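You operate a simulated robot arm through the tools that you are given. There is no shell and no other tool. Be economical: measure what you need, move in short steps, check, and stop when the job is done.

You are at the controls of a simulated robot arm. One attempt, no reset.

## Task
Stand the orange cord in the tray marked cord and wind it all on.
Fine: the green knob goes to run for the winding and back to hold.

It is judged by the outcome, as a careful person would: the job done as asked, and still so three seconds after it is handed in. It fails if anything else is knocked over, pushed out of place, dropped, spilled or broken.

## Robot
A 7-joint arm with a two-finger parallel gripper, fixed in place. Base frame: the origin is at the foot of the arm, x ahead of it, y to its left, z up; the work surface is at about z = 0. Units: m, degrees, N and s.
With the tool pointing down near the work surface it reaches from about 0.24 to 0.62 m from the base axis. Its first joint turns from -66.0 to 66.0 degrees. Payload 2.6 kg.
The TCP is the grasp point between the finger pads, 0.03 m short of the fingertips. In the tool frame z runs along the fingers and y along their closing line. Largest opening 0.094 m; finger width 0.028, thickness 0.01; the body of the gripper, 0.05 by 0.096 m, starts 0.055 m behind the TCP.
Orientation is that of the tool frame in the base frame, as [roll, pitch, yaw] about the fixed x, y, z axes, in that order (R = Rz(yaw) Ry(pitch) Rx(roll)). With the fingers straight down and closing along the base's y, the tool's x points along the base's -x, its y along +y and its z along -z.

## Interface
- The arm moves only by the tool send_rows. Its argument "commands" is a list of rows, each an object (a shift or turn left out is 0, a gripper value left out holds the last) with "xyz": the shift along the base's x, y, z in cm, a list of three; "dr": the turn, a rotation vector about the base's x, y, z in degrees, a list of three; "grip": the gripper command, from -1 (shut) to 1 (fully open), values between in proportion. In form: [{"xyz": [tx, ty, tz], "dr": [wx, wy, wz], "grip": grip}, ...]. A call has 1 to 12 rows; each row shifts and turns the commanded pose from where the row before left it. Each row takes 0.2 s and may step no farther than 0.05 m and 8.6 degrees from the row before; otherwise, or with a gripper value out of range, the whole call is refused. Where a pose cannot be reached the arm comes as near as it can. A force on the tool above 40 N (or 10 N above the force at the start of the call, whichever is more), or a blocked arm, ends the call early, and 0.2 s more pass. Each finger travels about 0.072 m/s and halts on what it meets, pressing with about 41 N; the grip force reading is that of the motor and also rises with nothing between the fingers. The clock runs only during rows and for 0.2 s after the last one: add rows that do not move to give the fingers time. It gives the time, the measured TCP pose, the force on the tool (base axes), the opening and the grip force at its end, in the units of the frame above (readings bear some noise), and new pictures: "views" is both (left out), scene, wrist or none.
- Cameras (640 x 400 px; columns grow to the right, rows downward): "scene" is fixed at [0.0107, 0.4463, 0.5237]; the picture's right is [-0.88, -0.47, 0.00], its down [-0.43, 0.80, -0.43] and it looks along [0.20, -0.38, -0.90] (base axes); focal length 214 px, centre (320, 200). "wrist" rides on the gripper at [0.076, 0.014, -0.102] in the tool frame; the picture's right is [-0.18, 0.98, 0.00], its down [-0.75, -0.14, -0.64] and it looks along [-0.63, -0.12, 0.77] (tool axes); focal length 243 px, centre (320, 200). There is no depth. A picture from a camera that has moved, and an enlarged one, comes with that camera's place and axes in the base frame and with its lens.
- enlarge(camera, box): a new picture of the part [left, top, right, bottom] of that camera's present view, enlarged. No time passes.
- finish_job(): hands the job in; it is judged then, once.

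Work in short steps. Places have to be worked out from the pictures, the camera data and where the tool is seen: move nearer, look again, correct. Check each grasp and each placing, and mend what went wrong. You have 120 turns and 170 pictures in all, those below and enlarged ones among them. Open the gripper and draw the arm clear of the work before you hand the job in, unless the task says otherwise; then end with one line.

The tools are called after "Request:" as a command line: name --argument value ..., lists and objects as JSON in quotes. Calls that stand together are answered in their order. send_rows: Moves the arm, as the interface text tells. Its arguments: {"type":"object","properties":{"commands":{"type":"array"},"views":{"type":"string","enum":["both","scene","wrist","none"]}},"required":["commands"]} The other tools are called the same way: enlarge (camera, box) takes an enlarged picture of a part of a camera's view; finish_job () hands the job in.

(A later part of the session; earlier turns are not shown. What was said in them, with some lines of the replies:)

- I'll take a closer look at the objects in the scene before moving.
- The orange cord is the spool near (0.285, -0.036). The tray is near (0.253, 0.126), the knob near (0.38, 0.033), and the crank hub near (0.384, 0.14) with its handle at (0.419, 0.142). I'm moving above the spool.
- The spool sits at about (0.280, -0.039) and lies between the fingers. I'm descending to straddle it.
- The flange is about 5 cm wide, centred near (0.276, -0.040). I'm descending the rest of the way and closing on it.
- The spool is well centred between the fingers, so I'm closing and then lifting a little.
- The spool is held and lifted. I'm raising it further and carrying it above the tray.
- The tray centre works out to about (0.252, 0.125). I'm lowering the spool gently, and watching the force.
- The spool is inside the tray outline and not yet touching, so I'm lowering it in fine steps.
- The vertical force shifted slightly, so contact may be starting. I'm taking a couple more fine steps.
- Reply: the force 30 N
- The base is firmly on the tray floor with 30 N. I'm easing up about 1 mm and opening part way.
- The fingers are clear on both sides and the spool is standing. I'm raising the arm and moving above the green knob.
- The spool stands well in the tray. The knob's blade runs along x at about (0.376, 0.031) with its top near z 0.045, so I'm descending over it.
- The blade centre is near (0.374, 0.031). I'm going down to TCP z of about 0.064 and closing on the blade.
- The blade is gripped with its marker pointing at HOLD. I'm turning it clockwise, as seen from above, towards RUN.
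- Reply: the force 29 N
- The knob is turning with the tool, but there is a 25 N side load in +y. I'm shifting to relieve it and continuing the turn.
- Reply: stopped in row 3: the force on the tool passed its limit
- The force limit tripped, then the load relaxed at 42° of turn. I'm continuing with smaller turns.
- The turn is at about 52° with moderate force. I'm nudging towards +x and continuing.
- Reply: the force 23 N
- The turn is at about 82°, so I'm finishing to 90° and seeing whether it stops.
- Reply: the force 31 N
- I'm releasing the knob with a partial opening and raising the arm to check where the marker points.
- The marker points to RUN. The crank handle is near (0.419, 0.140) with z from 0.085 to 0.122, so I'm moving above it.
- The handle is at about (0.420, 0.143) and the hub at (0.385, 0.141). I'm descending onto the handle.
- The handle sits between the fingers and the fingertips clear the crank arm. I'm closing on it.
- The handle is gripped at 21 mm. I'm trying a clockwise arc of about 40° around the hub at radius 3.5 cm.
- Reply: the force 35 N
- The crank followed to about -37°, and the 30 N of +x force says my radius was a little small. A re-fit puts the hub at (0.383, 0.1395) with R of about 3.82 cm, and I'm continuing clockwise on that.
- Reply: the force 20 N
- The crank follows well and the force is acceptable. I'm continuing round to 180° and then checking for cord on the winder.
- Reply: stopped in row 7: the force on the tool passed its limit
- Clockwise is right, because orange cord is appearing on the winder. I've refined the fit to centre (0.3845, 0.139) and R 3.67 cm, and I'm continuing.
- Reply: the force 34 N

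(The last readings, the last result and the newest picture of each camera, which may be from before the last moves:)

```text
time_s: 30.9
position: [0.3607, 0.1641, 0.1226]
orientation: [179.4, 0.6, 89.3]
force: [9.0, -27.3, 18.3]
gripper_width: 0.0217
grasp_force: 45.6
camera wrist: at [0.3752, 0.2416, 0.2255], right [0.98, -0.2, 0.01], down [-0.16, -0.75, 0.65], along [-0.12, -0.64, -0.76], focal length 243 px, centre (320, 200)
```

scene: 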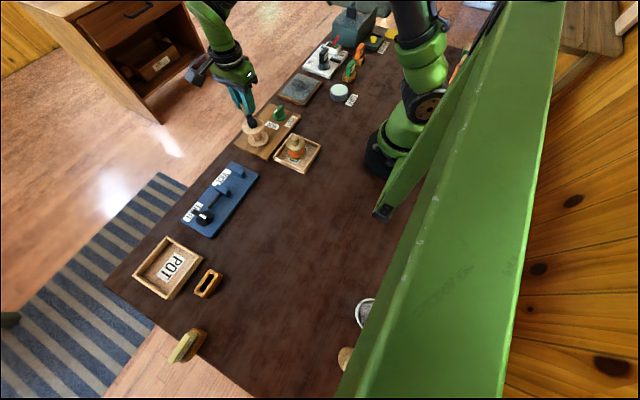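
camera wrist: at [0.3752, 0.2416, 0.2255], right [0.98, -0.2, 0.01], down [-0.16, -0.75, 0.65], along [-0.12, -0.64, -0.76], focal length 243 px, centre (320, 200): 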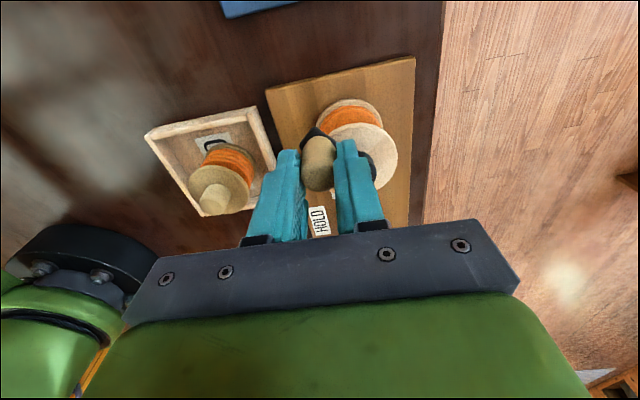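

Winding is progressing. I've nudged the fit to centre (0.3842, 0.1377) and R 3.61 cm, and I'm completing the turn.

Request:
send_rows --commands '[{"xyz": [0.52, 0.17, 0]}, {"xyz": [0.69, 0.307, 0]}, {"xyz": [0.74, 0.157, 0]}, {"xyz": [0.755, 0, 0]}, {"xyz": [0.74, -0.157, 0]}, {"xyz": [0.69, -0.307, 0]}, {"xyz": [0.61, -0.444, 0]}, {"xyz": [0.505, -0.56, 0]}, {"xyz": [0.378, -0.654, 0]}, {"xyz": [0.233, -0.718, 0]}, {"xyz": [0.079, -0.75, 0]}, {}]' --views "wrist"

Request:
enlarge --camera "scene" --box '[190, 60, 340, 180]'

```text
time_s: 33.5
position: [0.4204, 0.1377, 0.1227]
orientation: [179.4, 0.1, 89.5]
force: [-3.8, 11.9, 2.6]
gripper_width: 0.0217
grasp_force: 44.5
camera wrist: at [0.4323, 0.2147, 0.2256], right [0.98, -0.19, 0.01], down [-0.16, -0.75, 0.64], along [-0.11, -0.63, -0.77], focal length 243 px, centre (320, 200)
```

wrist: 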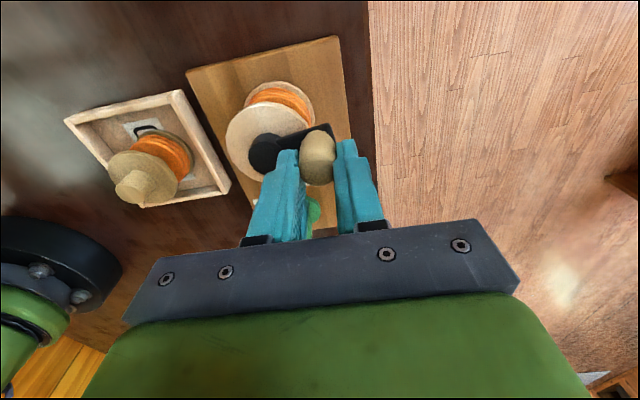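

```text
3.33 times, centred on (265, 120) of scene
camera zoom: at [0.0107, 0.4463, 0.5237], right [-0.88, -0.47, 0.0], down [-0.43, 0.8, -0.43], along [0.2, -0.38, -0.9], focal length 715 px, centre (503, 467)
```

zoom: 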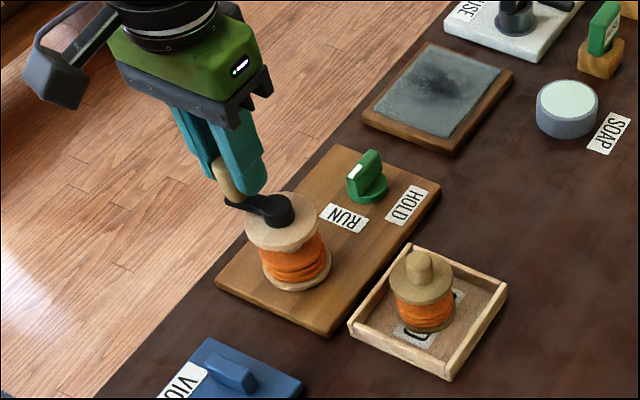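

One full turn is done and cord has transferred, though some remains on the source spool. I'm starting a second turn on the same circle.

Request:
send_rows --commands '[{"xyz": [-0.079, -0.751, 0]}, {"xyz": [-0.233, -0.718, 0]}, {"xyz": [-0.378, -0.654, 0]}, {"xyz": [-0.505, -0.561, 0]}, {"xyz": [-0.611, -0.444, 0]}, {"xyz": [-0.69, -0.307, 0]}, {"xyz": [-0.739, -0.157, 0]}, {"xyz": [-0.755, 0, 0]}, {"xyz": [-0.739, 0.157, 0]}, {"xyz": [-0.69, 0.307, 0]}, {"xyz": [-0.611, 0.444, 0]}, {"xyz": [-0.505, 0.561, 0]}]' --views "wrist"

```text
time_s: 34.4
position: [0.4138, 0.1084, 0.1219]
orientation: [178.7, 0.7, 89.1]
force: [3.4, 0.0, -1.5]
gripper_width: 0.0215
grasp_force: 45.4
stopped in row 4: the force on the tool passed its limit (the readings are from after the stop); the commanded pose is now the measured one
camera wrist: at [0.4264, 0.1862, 0.2254], right [0.98, -0.2, 0.02], down [-0.17, -0.74, 0.65], along [-0.11, -0.64, -0.76], focal length 243 px, centre (320, 200)
```

wrist: 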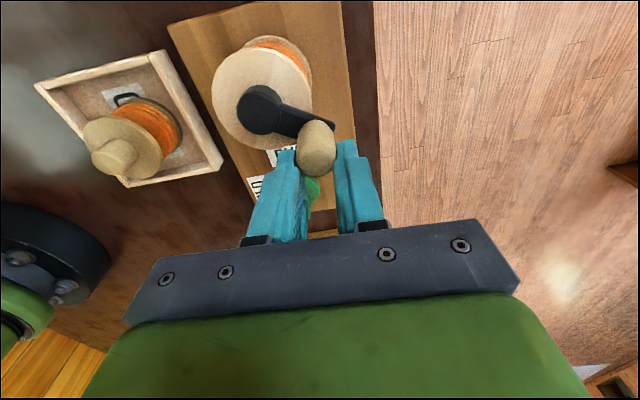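

The handle slid along the pads by about 9 mm, so the tool is lagging ahead of it. I'm opening, re-centring on the handle, levelling the tool and regripping.

Request:
send_rows --commands '[{"grip": -0.1}, {}, {"xyz": [0.1, 0.9, 0], "dr": [0.7, 1.3, 0.7]}, {}]'

Request:
enlarge --camera "scene" --box '[190, 60, 340, 180]'

```text
time_s: 35.4
position: [0.4153, 0.1181, 0.1218]
orientation: [-180.0, -0.1, 89.9]
force: [0.0, 0.2, 0.1]
gripper_width: 0.0426
grasp_force: 0.0
camera wrist: at [0.4284, 0.1944, 0.226], right [0.98, -0.19, 0.0], down [-0.14, -0.75, 0.64], along [-0.12, -0.63, -0.77], focal length 243 px, centre (320, 200)
```

scene: 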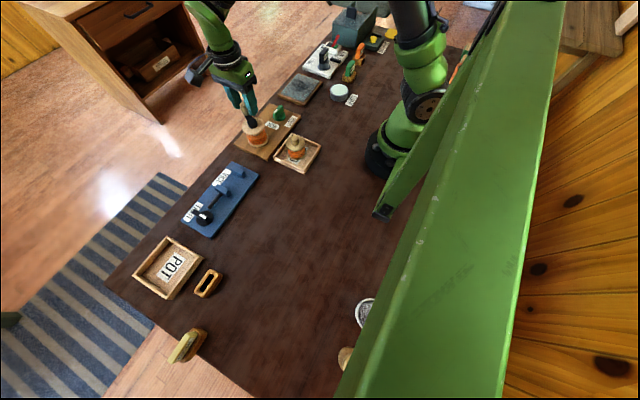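
wrist: 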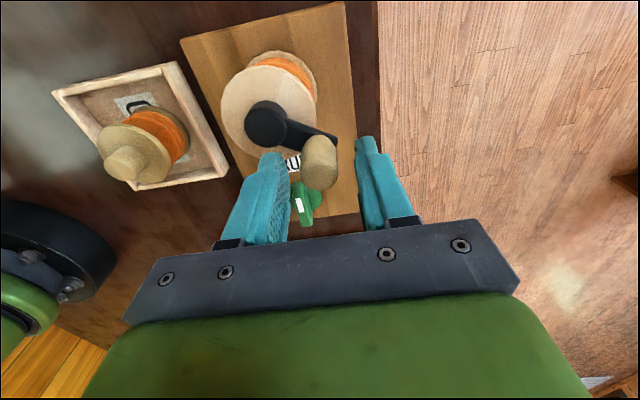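

```text
3.33 times, centred on (265, 120) of scene
camera zoom: at [0.0107, 0.4463, 0.5237], right [-0.88, -0.47, 0.0], down [-0.43, 0.8, -0.43], along [0.2, -0.38, -0.9], focal length 715 px, centre (503, 467)
```

zoom: 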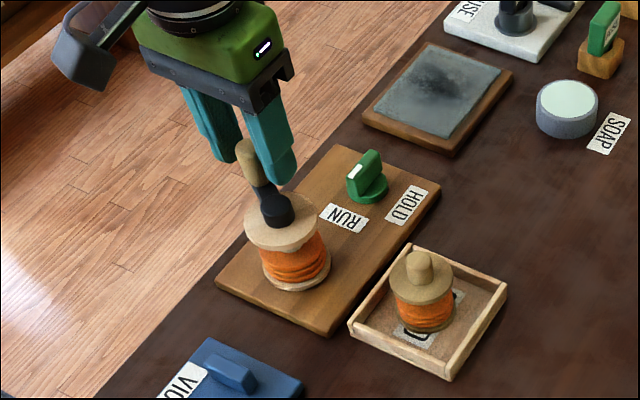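

The handle is centred again, so I'm regripping and continuing clockwise.

Request:
send_rows --commands '[{"grip": -1}, {}, {}, {"xyz": [-0.494, -0.595, 0]}, {"xyz": [-0.607, -0.48, 0]}, {"xyz": [-0.694, -0.343, 0]}, {"xyz": [-0.75, -0.191, 0]}, {"xyz": [-0.773, -0.031, 0]}, {"xyz": [-0.763, 0.13, 0]}, {"xyz": [-0.719, 0.286, 0]}, {"xyz": [-0.644, 0.429, 0]}, {}]' --views "wrist"

```text
time_s: 38.0
position: [0.3608, 0.1111, 0.1229]
orientation: [179.9, -0.1, 90.1]
force: [10.5, -2.6, 10.4]
gripper_width: 0.0214
grasp_force: 45.2
camera wrist: at [0.3738, 0.1877, 0.2265], right [0.98, -0.18, 0.0], down [-0.14, -0.76, 0.64], along [-0.12, -0.63, -0.77], focal length 243 px, centre (320, 200)
```

wrist: 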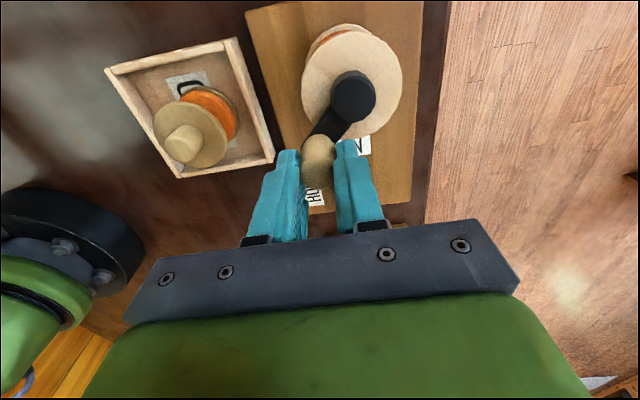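

The forces are low, so I'm continuing round the back of the circle.

Request:
send_rows --commands '[{"xyz": [-0.54, 0.554, 0]}, {"xyz": [-0.414, 0.654, 0]}, {"xyz": [-0.269, 0.726, 0]}, {"xyz": [-0.112, 0.766, 0]}, {"xyz": [0.05, 0.772, 0]}, {"xyz": [0.209, 0.745, 0]}, {"xyz": [0.36, 0.685, 0]}, {"xyz": [0.494, 0.595, 0]}, {"xyz": [0.607, 0.48, 0]}, {}]' --views "wrist"

Request:
enlarge --camera "scene" --box '[190, 60, 340, 180]'

```text
time_s: 40.2
position: [0.3624, 0.1719, 0.123]
orientation: [-179.8, -0.3, 90.0]
force: [-4.9, -8.7, 11.8]
gripper_width: 0.0217
grasp_force: 45.0
camera wrist: at [0.378, 0.2466, 0.2264], right [0.98, -0.18, 0.0], down [-0.14, -0.76, 0.64], along [-0.12, -0.63, -0.77], focal length 243 px, centre (320, 200)
```

wrist: 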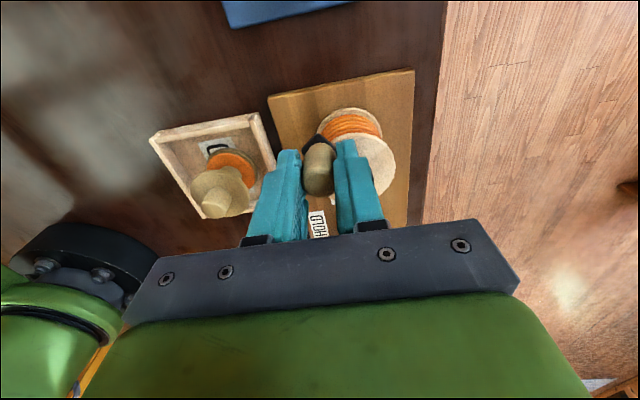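

```text
3.33 times, centred on (265, 120) of scene
camera zoom: at [0.0106, 0.4463, 0.5238], right [-0.88, -0.47, 0.0], down [-0.43, 0.8, -0.43], along [0.2, -0.38, -0.9], focal length 715 px, centre (503, 467)
```

zoom: 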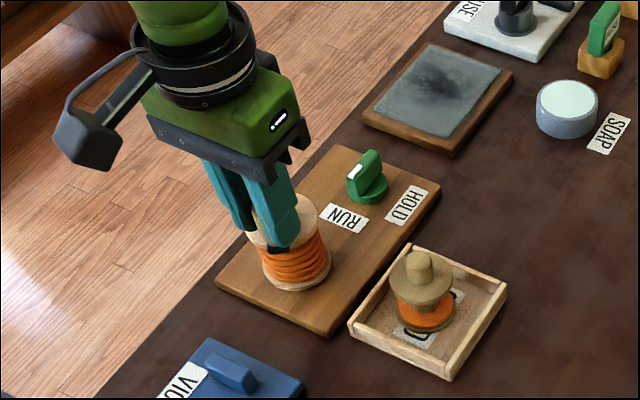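

The source spool is now mostly emptied. I'm continuing round to the front of the circle.

Request:
send_rows --commands '[{"xyz": [0.694, 0.343, 0]}, {"xyz": [0.75, 0.191, 0]}, {"xyz": [0.773, 0.031, 0]}, {"xyz": [0.763, -0.13, 0]}, {"xyz": [0.719, -0.286, 0]}, {"xyz": [0.644, -0.429, 0]}, {"xyz": [0.54, -0.554, 0]}, {"xyz": [0.414, -0.654, 0]}, {"xyz": [0.269, -0.726, 0]}, {"xyz": [0.112, -0.766, 0]}, {}]' --views "wrist"

Request:
enlarge --camera "scene" --box '[190, 60, 340, 180]'

```text
time_s: 42.6
position: [0.4196, 0.1411, 0.1238]
orientation: [-179.7, -0.2, 90.1]
force: [-12.6, 12.3, -12.8]
gripper_width: 0.0215
grasp_force: 45.3
camera wrist: at [0.4337, 0.2174, 0.2268], right [0.98, -0.18, 0.0], down [-0.14, -0.76, 0.64], along [-0.12, -0.63, -0.77], focal length 243 px, centre (320, 200)
```

wrist: 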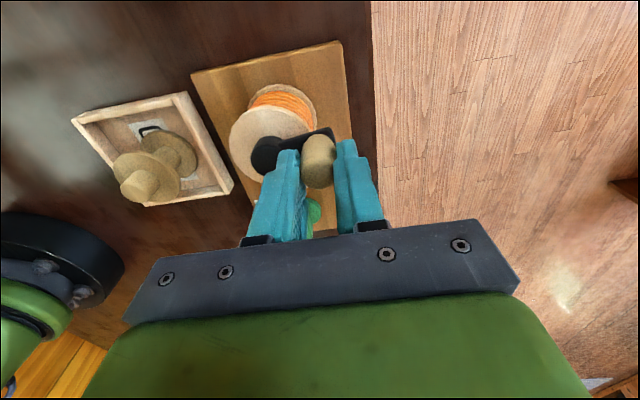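

```text
3.33 times, centred on (265, 120) of scene
camera zoom: at [0.0108, 0.4463, 0.5237], right [-0.88, -0.47, 0.0], down [-0.43, 0.8, -0.43], along [0.2, -0.38, -0.9], focal length 715 px, centre (503, 467)
```

zoom: 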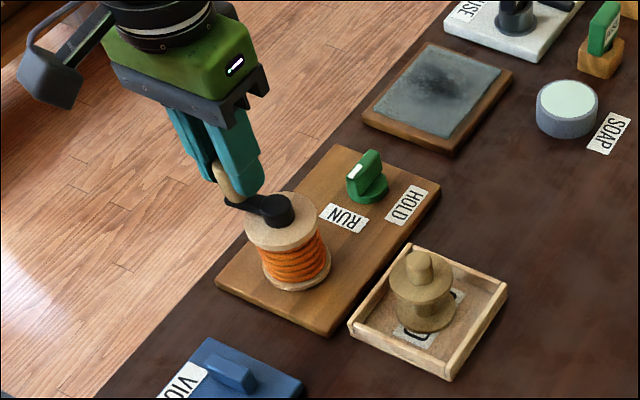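

The source spool looks bare, so I'm inspecting closely for leftover cord.

Request:
enlarge --camera "scene" --box '[265, 125, 325, 175]'

Request:
enlarge --camera "wrist" --box '[60, 70, 340, 220]'

```text
8.00 times, centred on (295, 150) of scene
camera zoom: at [0.0108, 0.4463, 0.5237], right [-0.88, -0.47, 0.0], down [-0.43, 0.8, -0.43], along [0.2, -0.38, -0.9], focal length 1716 px, centre (520, 600)
```

zoom: 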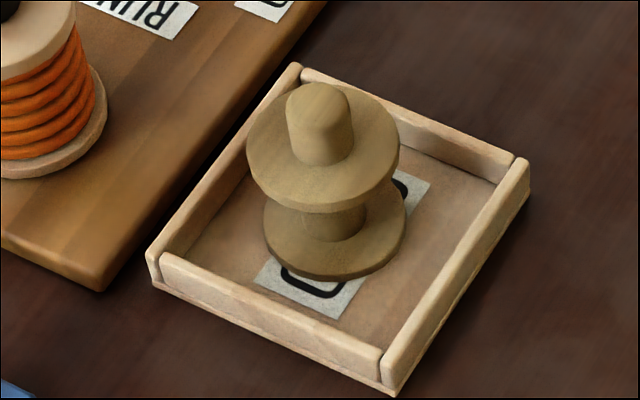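

```text
2.29 times, centred on (200, 145) of wrist
camera zoom: at [0.4337, 0.2174, 0.2268], right [0.98, -0.18, 0.0], down [-0.14, -0.76, 0.64], along [-0.12, -0.63, -0.77], focal length 555 px, centre (594, 326)
```

zoom: 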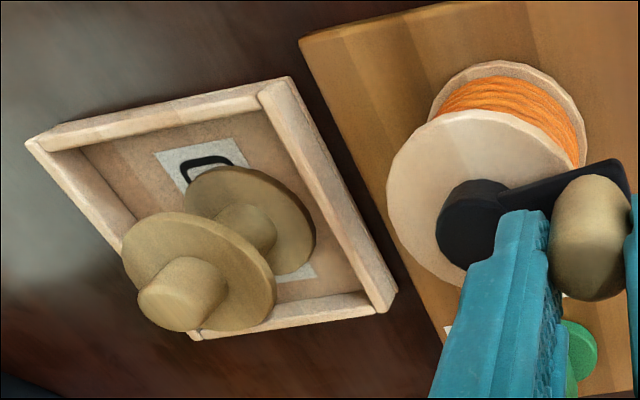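

The source spool is fully bare and all the cord is on the winder. I'm releasing the handle, rising, and moving above the knob.

Request:
send_rows --commands '[{"grip": 0}, {}, {"xyz": [0, 0, 3.5]}, {"xyz": [0, 0, 2.5]}, {"xyz": [-1.4, -3.5, 0]}, {"xyz": [-1.4, -3.5, 0]}, {"xyz": [-1.3, -3.9, 0]}, {}]'

```text
time_s: 44.4
position: [0.38, 0.0307, 0.1831]
orientation: [180.0, -0.1, 90.0]
force: [0.3, -0.6, 1.0]
gripper_width: 0.047
grasp_force: 0.0
camera wrist: at [0.3935, 0.107, 0.2859], right [0.98, -0.18, 0.0], down [-0.14, -0.75, 0.64], along [-0.12, -0.63, -0.77], focal length 243 px, centre (320, 200)
```

scene: 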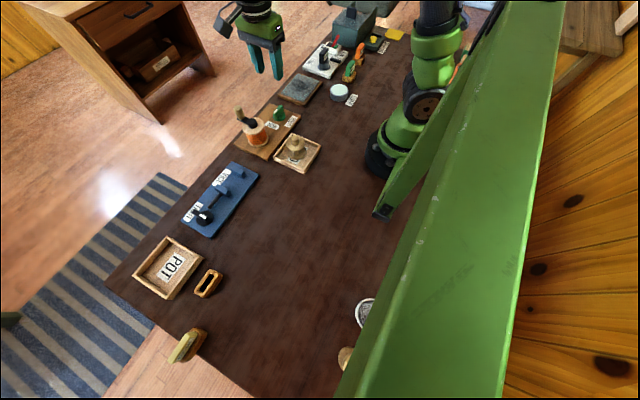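
wrist: 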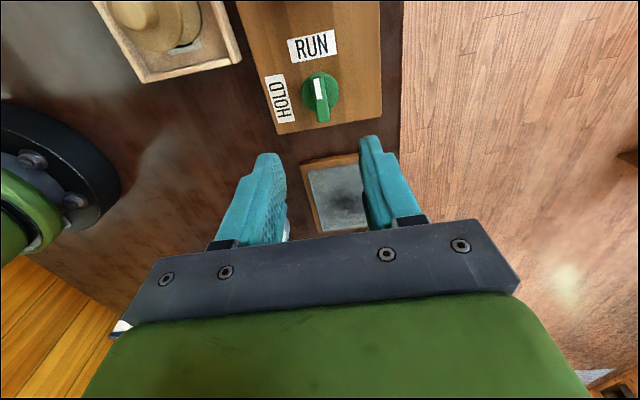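

The blade is centred near (0.379, 0.034) along y. I'm descending and gripping it.

Request:
send_rows --commands '[{"xyz": [-0.1, 0.3, -4]}, {"xyz": [0, 0, -4]}, {"xyz": [0, 0, -2.5]}, {"xyz": [0, 0, -1.4]}, {}, {"grip": -1}, {}, {}, {}]'

```text
time_s: 46.4
position: [0.3799, 0.0341, 0.0631]
orientation: [179.9, -0.1, 90.0]
force: [15.8, 0.1, -14.5]
gripper_width: 0.0128
grasp_force: 44.9
camera wrist: at [0.3932, 0.11, 0.1668], right [0.98, -0.18, 0.0], down [-0.14, -0.75, 0.64], along [-0.12, -0.63, -0.77], focal length 243 px, centre (320, 200)
```

scene: 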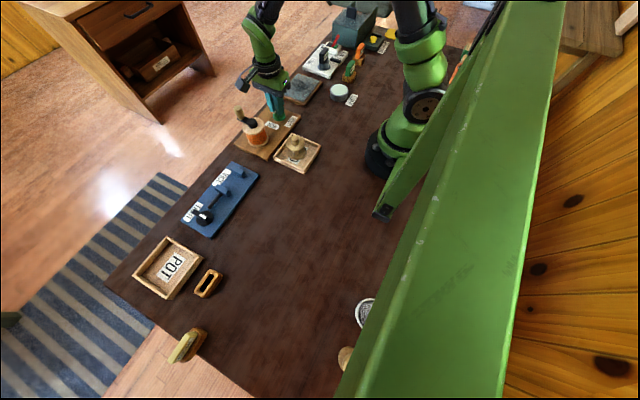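
wrist: 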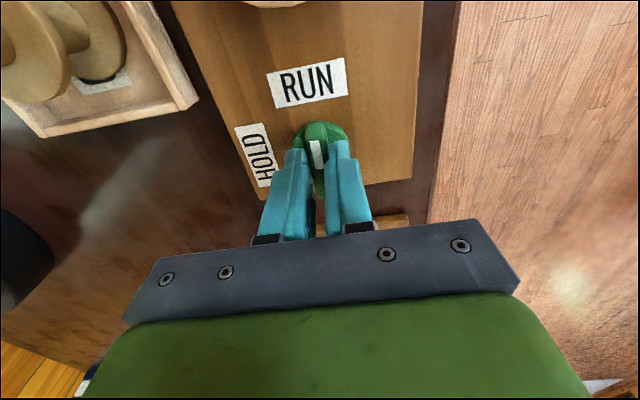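

It is gripped with a 16 N preload in +x. I'm relieving that a little and turning back counter-clockwise.

Request:
send_rows --commands '[{"xyz": [0.15, 0, 0.1]}, {"dr": [0, 0, 6]}, {"dr": [0, 0, 6]}, {"dr": [0, 0, 6]}, {}]' --views "none"

```text
time_s: 47.6
position: [0.3784, 0.0331, 0.0642]
orientation: [-179.7, -0.1, 108.0]
force: [-3.7, 0.2, -19.9]
gripper_width: 0.0129
grasp_force: 45.3
```

Request:
send_rows --commands '[{"xyz": [-0.1, 0, 0.1], "dr": [0, 0, 6]}, {"dr": [0, 0, 6]}, {"dr": [0, 0, 6]}, {"dr": [0, 0, 6]}, {}]' --views "none"

```text
time_s: 48.8
position: [0.377, 0.0321, 0.0638]
orientation: [-179.7, -0.3, 132.0]
force: [-1.4, -5.5, -33.7]
gripper_width: 0.013
grasp_force: 45.0
```

The fingers are pulling upward with 34 N vertical, so I'm undoing my small raise and continuing.

Request:
send_rows --commands '[{"xyz": [-0.05, -0.05, -0.25], "dr": [0, 0, 5]}, {"dr": [0, 0, 6]}, {"dr": [0, 0, 6]}, {"dr": [0, 0, 6]}, {}]' --views "none"

```text
time_s: 49.6
position: [0.3775, 0.032, 0.0641]
orientation: [-179.8, -0.3, 146.9]
force: [-1.4, -0.8, 1.8]
gripper_width: 0.0125
grasp_force: 45.1
stopped in row 3: the force on the tool passed its limit (the readings are from after the stop); the commanded pose is now the measured one
```

Request:
send_rows --commands '[{"dr": [0, 0, 5]}, {"dr": [0, 0, 5]}, {"dr": [0, 0, 5]}, {}]' --views "none"

```text
time_s: 50.6
position: [0.3763, 0.0304, 0.0641]
orientation: [-179.8, -0.4, 162.0]
force: [-6.0, -6.8, 17.2]
gripper_width: 0.0129
grasp_force: 45.1
```

The turn is at 162° and the forces are modest. I'm finishing to 180°.

Request:
send_rows --commands '[{"xyz": [0, -0.1, 0], "dr": [0, 0, 6]}, {"dr": [0, 0, 6]}, {"dr": [0, 0, 6]}, {}]' --views "wrist"

```text
time_s: 51.6
position: [0.3766, 0.0308, 0.065]
orientation: [-179.8, -0.4, 180.0]
force: [-19.7, -11.3, 31.1]
gripper_width: 0.013
grasp_force: 44.7
camera wrist: at [0.3005, 0.0453, 0.1679], right [0.19, 0.98, -0.01], down [0.76, -0.14, 0.64], along [0.63, -0.12, -0.77], focal length 243 px, centre (320, 200)
```

wrist: 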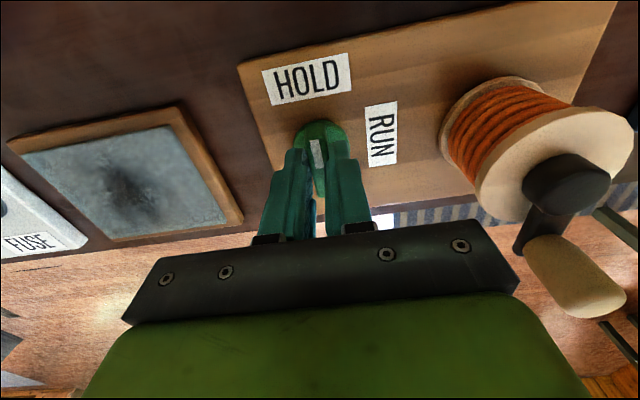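

The knob is back at HOLD. I'm releasing it, lifting and backing off to verify.

Request:
send_rows --commands '[{"grip": 0}, {}, {}, {"xyz": [0, 0, 3]}, {"xyz": [0, 0, 4]}, {"xyz": [0, -2, 4]}, {"xyz": [0, -3, 3]}, {}]'

Request:
enlarge --camera "scene" --box '[210, 70, 350, 180]'

Request:
enlarge --camera "wrist" --box '[240, 0, 580, 200]'

```text
time_s: 53.4
position: [0.3773, -0.0182, 0.2085]
orientation: [-179.8, -0.3, 179.9]
force: [-0.1, 0.2, -0.1]
gripper_width: 0.0469
grasp_force: 0.0
camera wrist: at [0.3008, -0.0041, 0.3115], right [0.19, 0.98, 0.0], down [0.76, -0.14, 0.64], along [0.63, -0.12, -0.77], focal length 243 px, centre (320, 200)
```

scene: 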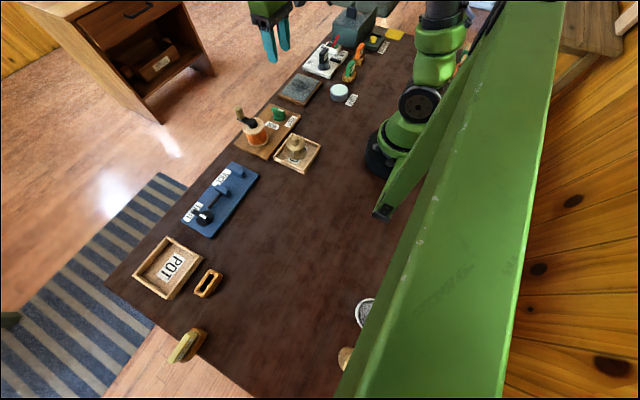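
wrist: 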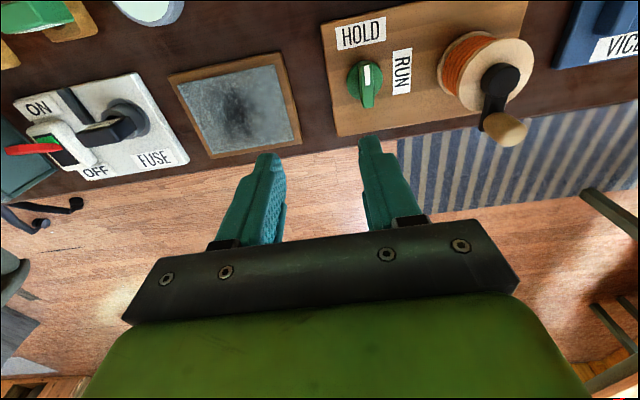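

```text
3.64 times, centred on (280, 125) of scene
camera zoom: at [0.0107, 0.4463, 0.5237], right [-0.88, -0.47, 0.0], down [-0.43, 0.8, -0.43], along [0.2, -0.38, -0.9], focal length 780 px, centre (466, 473)
```

zoom: 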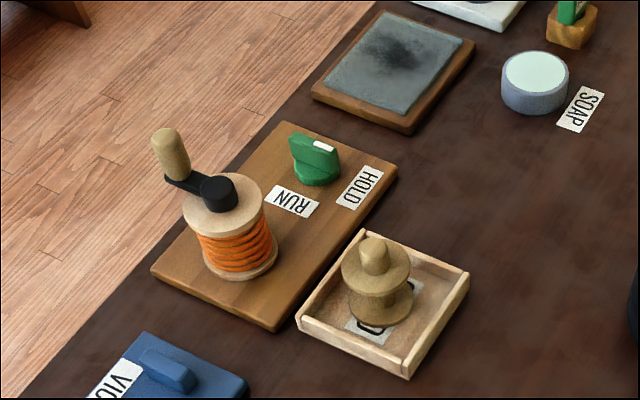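

```text
1.88 times, centred on (410, 100) of wrist
camera zoom: at [0.3008, -0.0041, 0.3115], right [0.19, 0.98, 0.0], down [0.76, -0.14, 0.64], along [0.63, -0.12, -0.77], focal length 457 px, centre (151, 388)
```

zoom: 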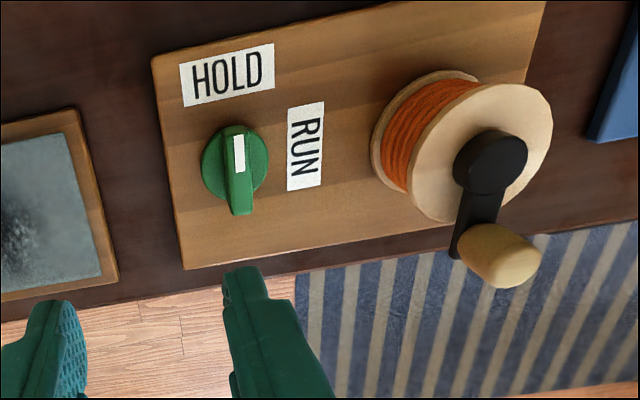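

The marker points to HOLD, all the cord is on the winder, and the spool stands in the tray with nothing disturbed. I'm opening the gripper fully and drawing up and clear.

Request:
send_rows --commands '[{"xyz": [0, 0, 4], "grip": 1}, {"xyz": [0, 0, 4]}, {}, {}]' --views "scene"

```text
time_s: 54.4
position: [0.378, -0.0207, 0.2855]
orientation: [-179.9, -0.3, 179.9]
force: [0.3, -0.1, 0.0]
gripper_width: 0.0941
grasp_force: 0.0
```

scene: 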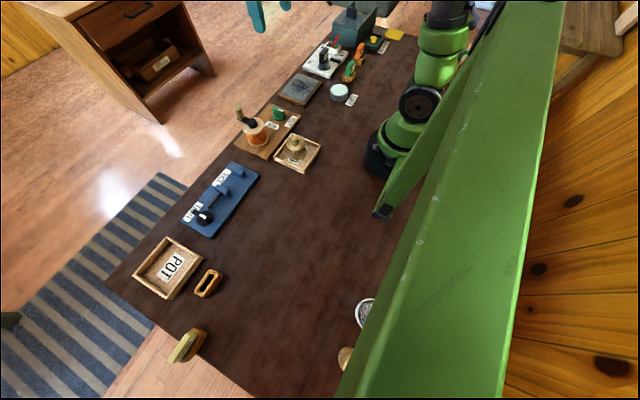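

Everything is in place and the arm is clear, so I'm handing the job in.

Request:
finish_job

```text
The job is handed in.
```

The orange cord's spool stands in the tray marked cord, all of its cord is wound onto the winder, and the green knob went to run for the winding and is back on hold.
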